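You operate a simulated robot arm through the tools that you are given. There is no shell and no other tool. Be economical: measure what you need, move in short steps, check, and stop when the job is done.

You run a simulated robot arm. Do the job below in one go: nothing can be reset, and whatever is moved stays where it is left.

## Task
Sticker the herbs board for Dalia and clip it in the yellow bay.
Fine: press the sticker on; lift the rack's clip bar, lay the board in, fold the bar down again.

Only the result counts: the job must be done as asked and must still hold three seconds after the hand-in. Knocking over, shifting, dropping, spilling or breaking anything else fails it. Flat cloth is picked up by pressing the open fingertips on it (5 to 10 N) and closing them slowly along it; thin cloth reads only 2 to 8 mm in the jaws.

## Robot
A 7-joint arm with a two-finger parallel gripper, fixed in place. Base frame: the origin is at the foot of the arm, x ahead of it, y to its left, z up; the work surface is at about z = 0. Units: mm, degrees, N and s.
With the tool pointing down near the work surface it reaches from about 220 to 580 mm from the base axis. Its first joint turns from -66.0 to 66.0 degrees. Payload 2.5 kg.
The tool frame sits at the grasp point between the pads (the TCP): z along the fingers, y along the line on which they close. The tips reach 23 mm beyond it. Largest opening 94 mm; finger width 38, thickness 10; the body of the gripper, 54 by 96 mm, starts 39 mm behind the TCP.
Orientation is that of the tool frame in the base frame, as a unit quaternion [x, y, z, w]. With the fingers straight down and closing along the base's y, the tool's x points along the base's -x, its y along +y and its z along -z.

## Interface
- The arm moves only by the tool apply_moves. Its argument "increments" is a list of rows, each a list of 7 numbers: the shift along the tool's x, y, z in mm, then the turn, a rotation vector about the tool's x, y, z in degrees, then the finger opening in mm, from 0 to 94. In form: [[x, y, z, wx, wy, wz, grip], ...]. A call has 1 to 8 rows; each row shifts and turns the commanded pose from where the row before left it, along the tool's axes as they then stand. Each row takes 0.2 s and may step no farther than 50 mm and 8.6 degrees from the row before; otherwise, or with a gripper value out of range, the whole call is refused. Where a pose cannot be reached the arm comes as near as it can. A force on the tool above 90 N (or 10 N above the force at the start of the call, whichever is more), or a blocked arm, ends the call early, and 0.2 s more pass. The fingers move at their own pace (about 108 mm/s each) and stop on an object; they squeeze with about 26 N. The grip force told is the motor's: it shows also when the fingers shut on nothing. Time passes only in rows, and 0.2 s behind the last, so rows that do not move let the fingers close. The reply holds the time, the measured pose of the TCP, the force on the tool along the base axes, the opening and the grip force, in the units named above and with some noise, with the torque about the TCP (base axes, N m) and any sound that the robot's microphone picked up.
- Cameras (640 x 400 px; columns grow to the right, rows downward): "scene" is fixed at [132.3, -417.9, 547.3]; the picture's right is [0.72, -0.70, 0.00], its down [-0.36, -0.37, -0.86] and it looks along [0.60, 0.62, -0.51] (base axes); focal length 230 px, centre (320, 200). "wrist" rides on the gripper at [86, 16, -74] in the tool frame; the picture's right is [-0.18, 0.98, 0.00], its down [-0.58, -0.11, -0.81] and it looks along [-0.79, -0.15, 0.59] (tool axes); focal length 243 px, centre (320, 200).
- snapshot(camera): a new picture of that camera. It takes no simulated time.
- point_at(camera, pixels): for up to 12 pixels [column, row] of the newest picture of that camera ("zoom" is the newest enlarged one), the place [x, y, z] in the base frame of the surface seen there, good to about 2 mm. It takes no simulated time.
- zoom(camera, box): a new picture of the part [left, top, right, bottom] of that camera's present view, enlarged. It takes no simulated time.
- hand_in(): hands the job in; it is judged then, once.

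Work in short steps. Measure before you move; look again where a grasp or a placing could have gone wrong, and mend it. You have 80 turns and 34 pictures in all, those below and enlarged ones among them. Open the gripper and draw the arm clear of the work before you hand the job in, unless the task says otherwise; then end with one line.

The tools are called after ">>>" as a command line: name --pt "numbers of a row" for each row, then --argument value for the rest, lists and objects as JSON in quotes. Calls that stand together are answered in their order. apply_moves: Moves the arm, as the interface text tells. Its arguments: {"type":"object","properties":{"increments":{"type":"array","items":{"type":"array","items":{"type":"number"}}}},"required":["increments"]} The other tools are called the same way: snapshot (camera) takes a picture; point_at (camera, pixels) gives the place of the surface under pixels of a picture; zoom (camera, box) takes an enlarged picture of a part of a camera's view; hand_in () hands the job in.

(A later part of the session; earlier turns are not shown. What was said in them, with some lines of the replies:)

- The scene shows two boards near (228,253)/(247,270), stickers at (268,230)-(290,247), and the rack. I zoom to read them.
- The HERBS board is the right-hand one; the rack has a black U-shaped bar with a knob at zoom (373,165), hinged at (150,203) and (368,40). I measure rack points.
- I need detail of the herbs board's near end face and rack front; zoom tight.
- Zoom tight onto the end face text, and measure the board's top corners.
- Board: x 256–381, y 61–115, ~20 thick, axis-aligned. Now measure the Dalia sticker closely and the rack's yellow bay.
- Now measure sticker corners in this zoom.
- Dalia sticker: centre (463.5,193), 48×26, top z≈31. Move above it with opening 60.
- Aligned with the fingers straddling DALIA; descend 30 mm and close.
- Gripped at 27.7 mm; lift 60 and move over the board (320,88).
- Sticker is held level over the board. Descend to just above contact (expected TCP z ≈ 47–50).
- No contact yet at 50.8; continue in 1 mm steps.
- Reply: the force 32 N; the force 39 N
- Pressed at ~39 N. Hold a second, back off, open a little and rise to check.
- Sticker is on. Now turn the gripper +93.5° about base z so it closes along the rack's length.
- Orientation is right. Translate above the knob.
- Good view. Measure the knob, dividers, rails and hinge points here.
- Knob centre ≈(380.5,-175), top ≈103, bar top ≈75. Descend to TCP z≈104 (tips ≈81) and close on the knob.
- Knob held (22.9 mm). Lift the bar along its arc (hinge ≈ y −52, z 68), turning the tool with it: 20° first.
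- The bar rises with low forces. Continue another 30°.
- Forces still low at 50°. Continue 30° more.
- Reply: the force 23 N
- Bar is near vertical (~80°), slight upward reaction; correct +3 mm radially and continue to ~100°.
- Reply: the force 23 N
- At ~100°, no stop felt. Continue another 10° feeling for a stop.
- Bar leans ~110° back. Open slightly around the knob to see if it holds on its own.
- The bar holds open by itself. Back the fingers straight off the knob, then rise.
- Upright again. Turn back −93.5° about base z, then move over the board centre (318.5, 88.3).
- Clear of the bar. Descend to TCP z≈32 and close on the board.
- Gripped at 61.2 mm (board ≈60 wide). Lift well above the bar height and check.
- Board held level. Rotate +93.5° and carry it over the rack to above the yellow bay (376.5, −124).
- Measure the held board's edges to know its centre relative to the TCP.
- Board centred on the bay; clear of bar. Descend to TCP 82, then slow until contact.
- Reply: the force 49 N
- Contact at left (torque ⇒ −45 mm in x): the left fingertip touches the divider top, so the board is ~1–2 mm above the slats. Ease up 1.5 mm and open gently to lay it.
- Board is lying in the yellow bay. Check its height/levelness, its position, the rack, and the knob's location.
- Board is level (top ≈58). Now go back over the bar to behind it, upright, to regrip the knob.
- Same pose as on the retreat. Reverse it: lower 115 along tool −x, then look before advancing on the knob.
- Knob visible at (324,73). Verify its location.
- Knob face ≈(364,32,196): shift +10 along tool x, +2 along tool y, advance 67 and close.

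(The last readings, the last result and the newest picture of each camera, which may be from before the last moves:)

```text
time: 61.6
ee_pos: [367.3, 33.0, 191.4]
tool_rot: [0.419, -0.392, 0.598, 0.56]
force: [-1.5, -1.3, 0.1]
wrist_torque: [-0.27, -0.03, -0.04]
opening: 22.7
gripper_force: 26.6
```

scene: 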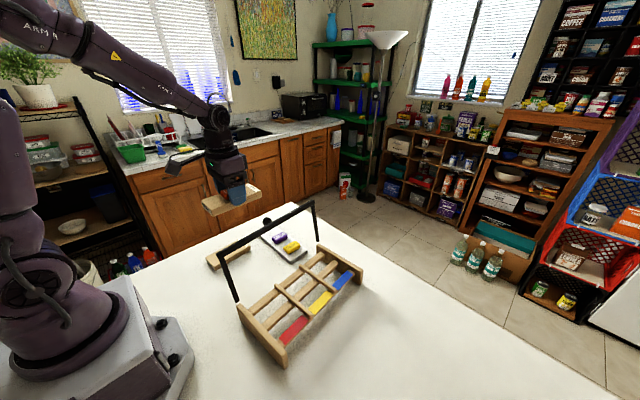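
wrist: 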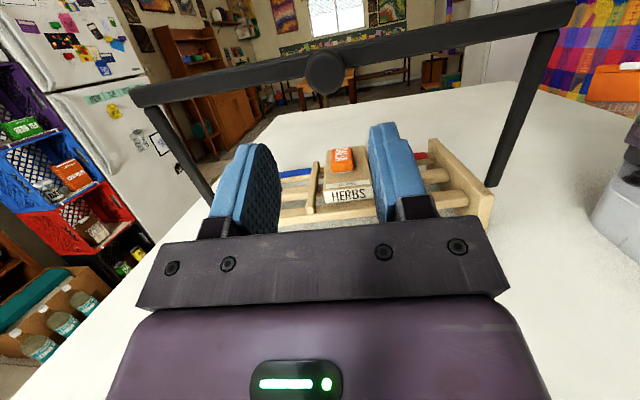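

Regripped. Refit from both knob positions gives the hinge at y'≈−60, z≈70 (radius ≈141, swing ≈105°). Fold back along that arc, first 30°.

>>> apply_moves --pt "1.64 0 12.14 0 -5 0 10" --pt "1.64 0 12.14 0 -5 0 10" --pt "1.64 0 12.14 0 -5 0 10" --pt "0 0 0 0 0 0 10"

>>> apply_moves --pt "1.64 0 12.14 0 -5 0 10" --pt "1.64 0 12.14 0 -5 0 10" --pt "1.64 0 12.14 0 -5 0 10" --pt "0 0 0 0 0 0 10"

```text
time: 62.6
ee_pos: [368.7, -0.4, 205.0]
tool_rot: [0.493, -0.462, 0.538, 0.504]
force: [1.5, -0.9, 0.7]
wrist_torque: [0.04, 0.0, -0.02]
opening: 22.9
gripper_force: 25.9
```

```text
time: 63.6
ee_pos: [371.2, -37.3, 208.8]
tool_rot: [0.559, -0.524, 0.468, 0.44]
force: [0.7, -0.9, -4.7]
wrist_torque: [-0.03, 0.01, 0.01]
opening: 22.7
gripper_force: 26.4
```

Forces are tiny; the arc is right. Continue 50°.

>>> apply_moves --pt "1.64 0 12.14 0 -5 0 10" --pt "1.64 0 12.14 0 -5 0 10" --pt "1.64 0 12.14 0 -5 0 10" --pt "1.64 0 12.14 0 -5 0 10" --pt "1.64 0 12.14 0 -5 0 10" --pt "0 0 0 0 0 0 10"

>>> apply_moves --pt "1.64 0 12.14 0 -5 0 10" --pt "1.64 0 12.14 0 -5 0 10" --pt "1.64 0 12.14 0 -5 0 10" --pt "1.64 0 12.14 0 -5 0 10" --pt "1.64 0 12.14 0 -5 0 10" --pt "0 0 0 0 0 0 10"

>>> zoom --camera "scene" --box '[220, 190, 380, 370]'

```text
time: 65.0
ee_pos: [375.8, -96.5, 196.8]
tool_rot: [0.648, -0.607, 0.336, 0.315]
force: [0.4, 0.7, -4.6]
wrist_torque: [-0.28, -0.05, 0.02]
opening: 22.7
gripper_force: 26.8
```

```text
time: 66.4
ee_pos: [377.3, -143.1, 160.0]
tool_rot: [0.704, -0.661, 0.189, 0.178]
force: [-0.3, -0.9, -2.7]
wrist_torque: [-0.4, -0.05, -0.05]
opening: 22.8
gripper_force: 25.7
```

```text
2.22 times, centred on (300, 280) of scene
```

zoom: 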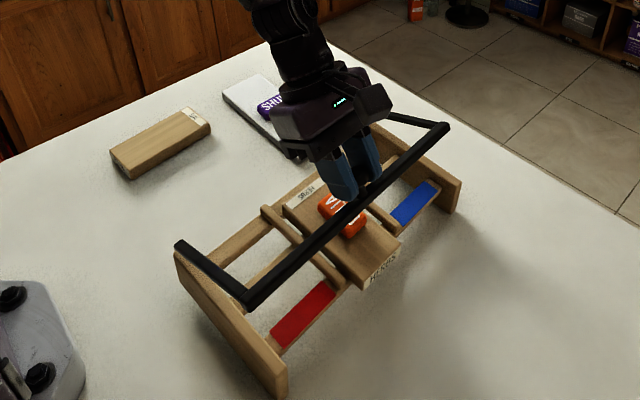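

About 25° remain. Continue 15°, then finish in small steps.

>>> apply_moves --pt "1.64 0 12.14 0 -5 0 10" --pt "1.64 0 12.14 0 -5 0 10" --pt "1.64 0 12.14 0 -5 0 10" --pt "0 0 0 0 0 0 10"

>>> apply_moves --pt "1.64 0 12.14 0 -5 0 10" --pt "0.8 0 6.07 0 -2.5 0 10" --pt "0 0 0 0 0 0 10"

```text
time: 67.4
ee_pos: [378.8, -165.1, 127.5]
tool_rot: [0.723, -0.679, 0.095, 0.09]
force: [0.3, -0.5, -5.3]
wrist_torque: [-0.57, -0.05, -0.07]
opening: 22.7
gripper_force: 25.7
```

```text
time: 68.2
ee_pos: [379.6, -170.1, 113.1]
tool_rot: [0.727, -0.684, 0.047, 0.044]
force: [-1.3, 1.2, -2.9]
wrist_torque: [-0.34, -0.02, 0.04]
opening: 23.2
gripper_force: 25.8
```

TCP 113; closed position was ≈106. Small steps down until it seats.

>>> apply_moves --pt "0.5 0 4 0 -1.7 0 10" --pt "0 0 0 0 0 0 10"

>>> apply_moves --pt "0.3 0 3 0 -1.2 0 10" --pt "0 0 0 0 0 0 10"

>>> apply_moves --pt "0 0 2 0 -0.8 0 10" --pt "0 0 0 0 0 0 10"

```text
time: 68.8
ee_pos: [379.7, -171.0, 107.3]
tool_rot: [0.728, -0.684, 0.037, 0.035]
force: [-0.4, 0.9, -2.0]
wrist_torque: [-0.37, 0.0, 0.04]
opening: 22.9
gripper_force: 25.8
```

```text
time: 69.4
ee_pos: [380.2, -171.1, 105.7]
tool_rot: [0.729, -0.683, 0.029, 0.027]
force: [-12.5, 6.6, 26.5]
wrist_torque: [-0.35, 0.11, -0.07]
opening: 22.8
gripper_force: 26.5
```

```text
time: 70.0
ee_pos: [381.1, -170.7, 102.3]
tool_rot: [0.729, -0.684, 0.025, 0.021]
force: [-4.9, 11.3, 22.2]
wrist_torque: [0.16, 0.07, -0.02]
opening: 22.8
gripper_force: 26.1
```

It seats with ~25 N. Open and rise, then look.

>>> apply_moves --pt "0 0 0 0 0 0 10" --pt "0 0 -1 0 0 0 30" --pt "0 0 0 0 0 0 50" --pt "0 0 -15 0 0 0 50" --pt "0 0 -40 0 0 0 50" --pt "0 0 -45 0 0 0 50" --pt "0 0 -45 0 0 0 50" --pt "0 0 0 0 0 0 50"

>>> zoom --camera "scene" --box '[220, 210, 380, 370]'

>>> point_at --camera "zoom" --pixels '[[380, 210], [250, 310], [450, 120], [320, 195], [180, 240], [385, 115], [350, 230], [366, 235]]'

```text
time: 71.8
ee_pos: [380.7, -161.0, 248.9]
tool_rot: [0.728, -0.684, 0.025, 0.023]
force: [0.0, -0.2, 0.8]
wrist_torque: [0.03, 0.01, 0.0]
opening: 50.0
gripper_force: 0.1
```

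```text
2.50 times, centred on (300, 290) of scene
```

zoom: 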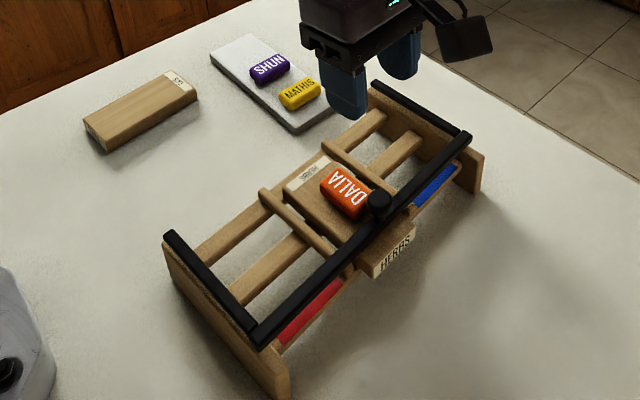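

```text
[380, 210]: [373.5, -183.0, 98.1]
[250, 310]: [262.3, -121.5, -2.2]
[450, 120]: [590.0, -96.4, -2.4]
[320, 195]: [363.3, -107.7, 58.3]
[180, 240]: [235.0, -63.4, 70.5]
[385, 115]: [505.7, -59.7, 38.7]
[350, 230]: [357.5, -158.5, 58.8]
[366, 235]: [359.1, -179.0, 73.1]
```

The bar is down again (top z 73, as at the start), DALIA and HERBS in place, nothing else moved. Draw the arm further up and hand in.

>>> apply_moves --pt "0 0 -45 0 0 0 50" --pt "0 0 -45 0 0 0 50" --pt "0 0 0 0 0 0 50" --pt "0 0 0 0 0 0 50"

>>> zoom --camera "scene" --box '[190, 200, 380, 380]'

```text
time: 72.8
ee_pos: [378.7, -155.3, 338.8]
tool_rot: [0.728, -0.685, 0.024, 0.023]
force: [0.0, 1.0, -0.5]
wrist_torque: [-0.01, 0.05, 0.0]
opening: 50.3
gripper_force: 0.0
```

```text
2.22 times, centred on (285, 290) of scene
```

zoom: 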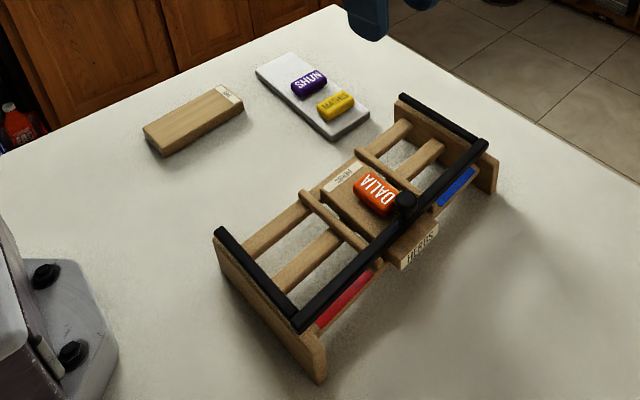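

Quick check that the board hasn't slid: measure its front and back edges.

>>> point_at --camera "zoom" --pixels '[[402, 258], [432, 232], [325, 192], [352, 168], [376, 180], [362, 200], [360, 262]]'

```text
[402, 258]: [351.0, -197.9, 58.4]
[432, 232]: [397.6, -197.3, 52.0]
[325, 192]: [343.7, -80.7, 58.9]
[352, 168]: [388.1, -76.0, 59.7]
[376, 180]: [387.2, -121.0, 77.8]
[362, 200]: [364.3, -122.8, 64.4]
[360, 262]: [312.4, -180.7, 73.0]
```

The board has slid ~10 mm forward (front edge −199 vs −190). I'll nudge it back gently with closed fingertips on its front end, watching force. First move in front of it, upright and closed.

>>> apply_moves --pt "0 0 0 0 -3.8 0 0" --pt "36.5 -0.3 0 0 0 0 0" --pt "36.4 -0.3 0 0 0 0 0" --pt "0 0 48 0 0 0 0" --pt "0 0 48 0 0 0 0" --pt "0 0 48 0 0 0 0" --pt "0 0 48 0 0 0 0" --pt "0 0 0 0 0 0 0"

```text
time: 74.6
ee_pos: [384.6, -228.8, 146.7]
tool_rot: [0.729, -0.684, 0.0, 0.001]
force: [-1.1, -0.5, 0.6]
wrist_torque: [0.01, 0.03, -0.01]
opening: 0.0
gripper_force: 26.0
```

Upright at (384.6,−228.8,147). Tilt the body 6° away from the knob and lower to TCP z≈73.

>>> apply_moves --pt "0 2 0 0 -6 0 0" --pt "3.9 0 36.8 0 0 0 0" --pt "3.9 0 36.8 0 0 0 0" --pt "0 0 0 0 0 0 0"

>>> zoom --camera "scene" --box '[270, 240, 390, 350]'

>>> point_at --camera "zoom" --pixels '[[185, 175], [100, 180], [40, 120], [130, 230], [230, 250]]'

```text
time: 75.6
ee_pos: [382.0, -228.5, 72.8]
tool_rot: [0.728, -0.684, -0.038, -0.036]
force: [-0.3, 0.1, 0.7]
wrist_torque: [0.02, 0.0, -0.03]
opening: 0.1
gripper_force: 26.3
```

```text
3.64 times, centred on (330, 295) of scene
```

zoom: 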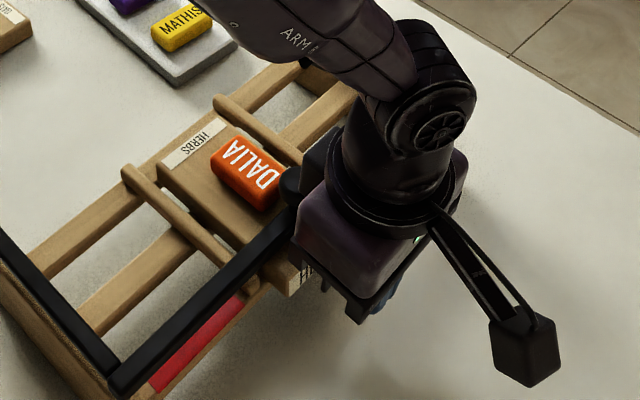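

```text
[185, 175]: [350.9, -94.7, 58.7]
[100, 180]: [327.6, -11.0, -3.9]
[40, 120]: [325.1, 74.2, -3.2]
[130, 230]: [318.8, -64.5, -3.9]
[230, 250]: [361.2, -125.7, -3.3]
```

Tip front ≈ −207, board front ≈ −199. Advance toward +y in small steps watching force.

>>> apply_moves --pt "-4 0 0.4 0 0 0 0" --pt "-3 0 0.3 0 0 0 0" --pt "0 0 0 0 0 0 0"

>>> apply_moves --pt "-2 0 0.2 0 0 0 0" --pt "-2 0 0.2 0 0 0 0" --pt "0 0 0 0 0 0 0"

>>> apply_moves --pt "-2 0 0.2 0 0 0 0" --pt "-1 0 0.1 0 0 0 0"

```text
time: 76.4
ee_pos: [381.9, -221.6, 73.1]
tool_rot: [0.728, -0.683, -0.039, -0.036]
force: [0.9, 0.6, -0.9]
wrist_torque: [0.0, -0.01, 0.03]
opening: 0.1
gripper_force: 26.3
```

```text
time: 77.2
ee_pos: [381.2, -217.7, 72.2]
tool_rot: [0.728, -0.684, -0.039, -0.036]
force: [-0.5, -0.2, -0.4]
wrist_torque: [0.0, 0.01, 0.0]
opening: 0.0
gripper_force: 26.5
```

```text
time: 77.8
ee_pos: [380.4, -215.9, 73.2]
tool_rot: [0.728, -0.684, -0.038, -0.036]
force: [-0.3, -0.5, -0.3]
wrist_torque: [-0.03, 0.01, 0.04]
opening: 0.0
gripper_force: 25.9
```

>>> apply_moves --pt "-2 0 0.2 0 0 0 0" --pt "0 0 0 0 0 0 0"

>>> apply_moves --pt "-2 0 0.2 0 0 0 0" --pt "0 0 0 0 0 0 0"

>>> zoom --camera "scene" --box '[270, 240, 390, 350]'

>>> point_at --camera "zoom" --pixels '[[185, 175], [165, 165], [218, 125], [217, 165], [245, 150], [285, 285], [120, 370], [170, 170], [160, 163]]'

```text
time: 78.4
ee_pos: [380.9, -212.9, 71.8]
tool_rot: [0.728, -0.684, -0.038, -0.036]
force: [0.5, 0.6, 0.0]
wrist_torque: [0.0, -0.02, 0.0]
opening: 0.0
gripper_force: 26.1
```

```text
time: 79.0
ee_pos: [381.7, -211.2, 73.5]
tool_rot: [0.729, -0.683, -0.038, -0.035]
force: [0.1, -0.9, -0.4]
wrist_torque: [-0.01, -0.02, -0.01]
opening: 0.0
gripper_force: 25.4
```

```text
3.64 times, centred on (330, 295) of scene
```

zoom: 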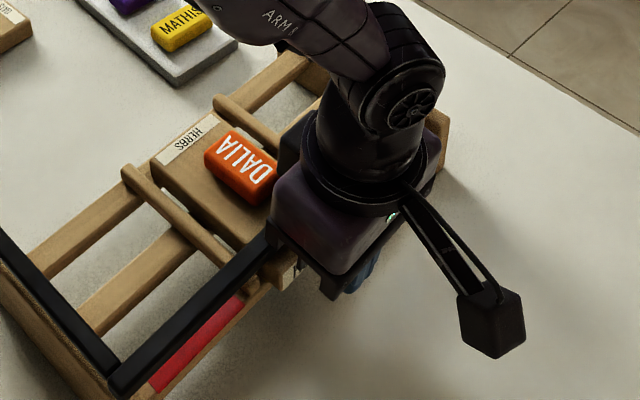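

```text
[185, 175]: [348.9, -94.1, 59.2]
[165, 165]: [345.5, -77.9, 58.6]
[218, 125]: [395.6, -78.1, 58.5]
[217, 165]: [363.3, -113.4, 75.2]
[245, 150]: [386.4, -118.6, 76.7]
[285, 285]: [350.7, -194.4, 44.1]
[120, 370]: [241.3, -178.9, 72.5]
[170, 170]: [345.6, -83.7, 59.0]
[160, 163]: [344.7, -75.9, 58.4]
```

The board moved back ~5 mm while the rack stayed put (same bar corner pixel). Push 4 mm more.

>>> apply_moves --pt "-2 0 0.2 0 0 0 0" --pt "-2.5 0 0.2 0 0 0 0" --pt "0 0 0 0 0 0 0"

>>> apply_moves --pt "15 0 -1.5 0 0 0 0" --pt "20 0 -2 0 0 0 0" --pt "0 0 -45 0 0 0 0" --pt "0 0 -45 0 0 0 30" --pt "0 0 -45 0 0 0 50" --pt "0 0 -45 0 0 0 50" --pt "0 0 -45 0 0 0 50" --pt "0 0 0 0 0 0 50"

>>> zoom --camera "scene" --box '[190, 200, 380, 380]'

>>> point_at --camera "zoom" --pixels '[[402, 256], [430, 228], [325, 190], [350, 164], [300, 320], [480, 146], [395, 245], [360, 262]]'

```text
time: 79.8
ee_pos: [380.9, -206.7, 72.7]
tool_rot: [0.728, -0.683, -0.038, -0.036]
force: [0.8, -0.1, 0.0]
wrist_torque: [-0.01, -0.01, -0.02]
opening: 0.0
gripper_force: 26.5
```

```text
time: 81.6
ee_pos: [386.1, -265.6, 298.0]
tool_rot: [0.728, -0.684, -0.037, -0.036]
force: [0.7, -1.0, 0.0]
wrist_torque: [0.02, -0.01, -0.03]
opening: 50.1
gripper_force: 0.0
```

```text
2.22 times, centred on (285, 290) of scene
```

zoom: 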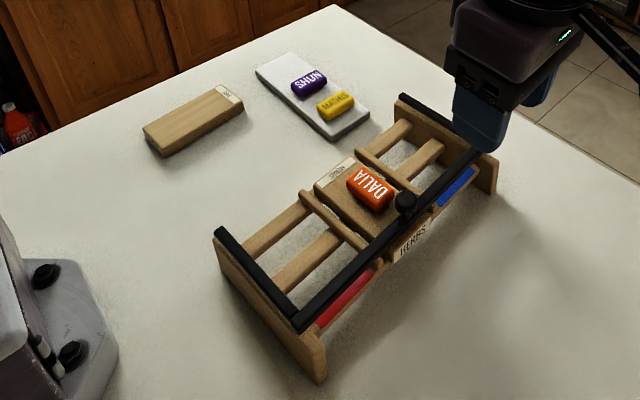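

```text
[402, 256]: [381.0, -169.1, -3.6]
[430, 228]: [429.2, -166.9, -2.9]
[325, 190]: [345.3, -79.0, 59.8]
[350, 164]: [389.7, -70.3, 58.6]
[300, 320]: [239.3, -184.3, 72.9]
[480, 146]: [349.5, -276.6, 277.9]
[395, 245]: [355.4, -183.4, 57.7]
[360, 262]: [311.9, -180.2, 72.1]
```

The board is now flush with the front rail under the closed bar, the rack hasn't moved, and the arm is clear with the gripper open, so I hand in.

>>> hand_in

```text
The job is handed in.
```

I pressed the DALIA sticker onto the herbs board and laid the board in the yellow bay. The clip bar is folded down over it, and the job is handed in. The board slid about 10 mm forward while I folded the bar, so I nudged it back flush with the front rail before handing in.
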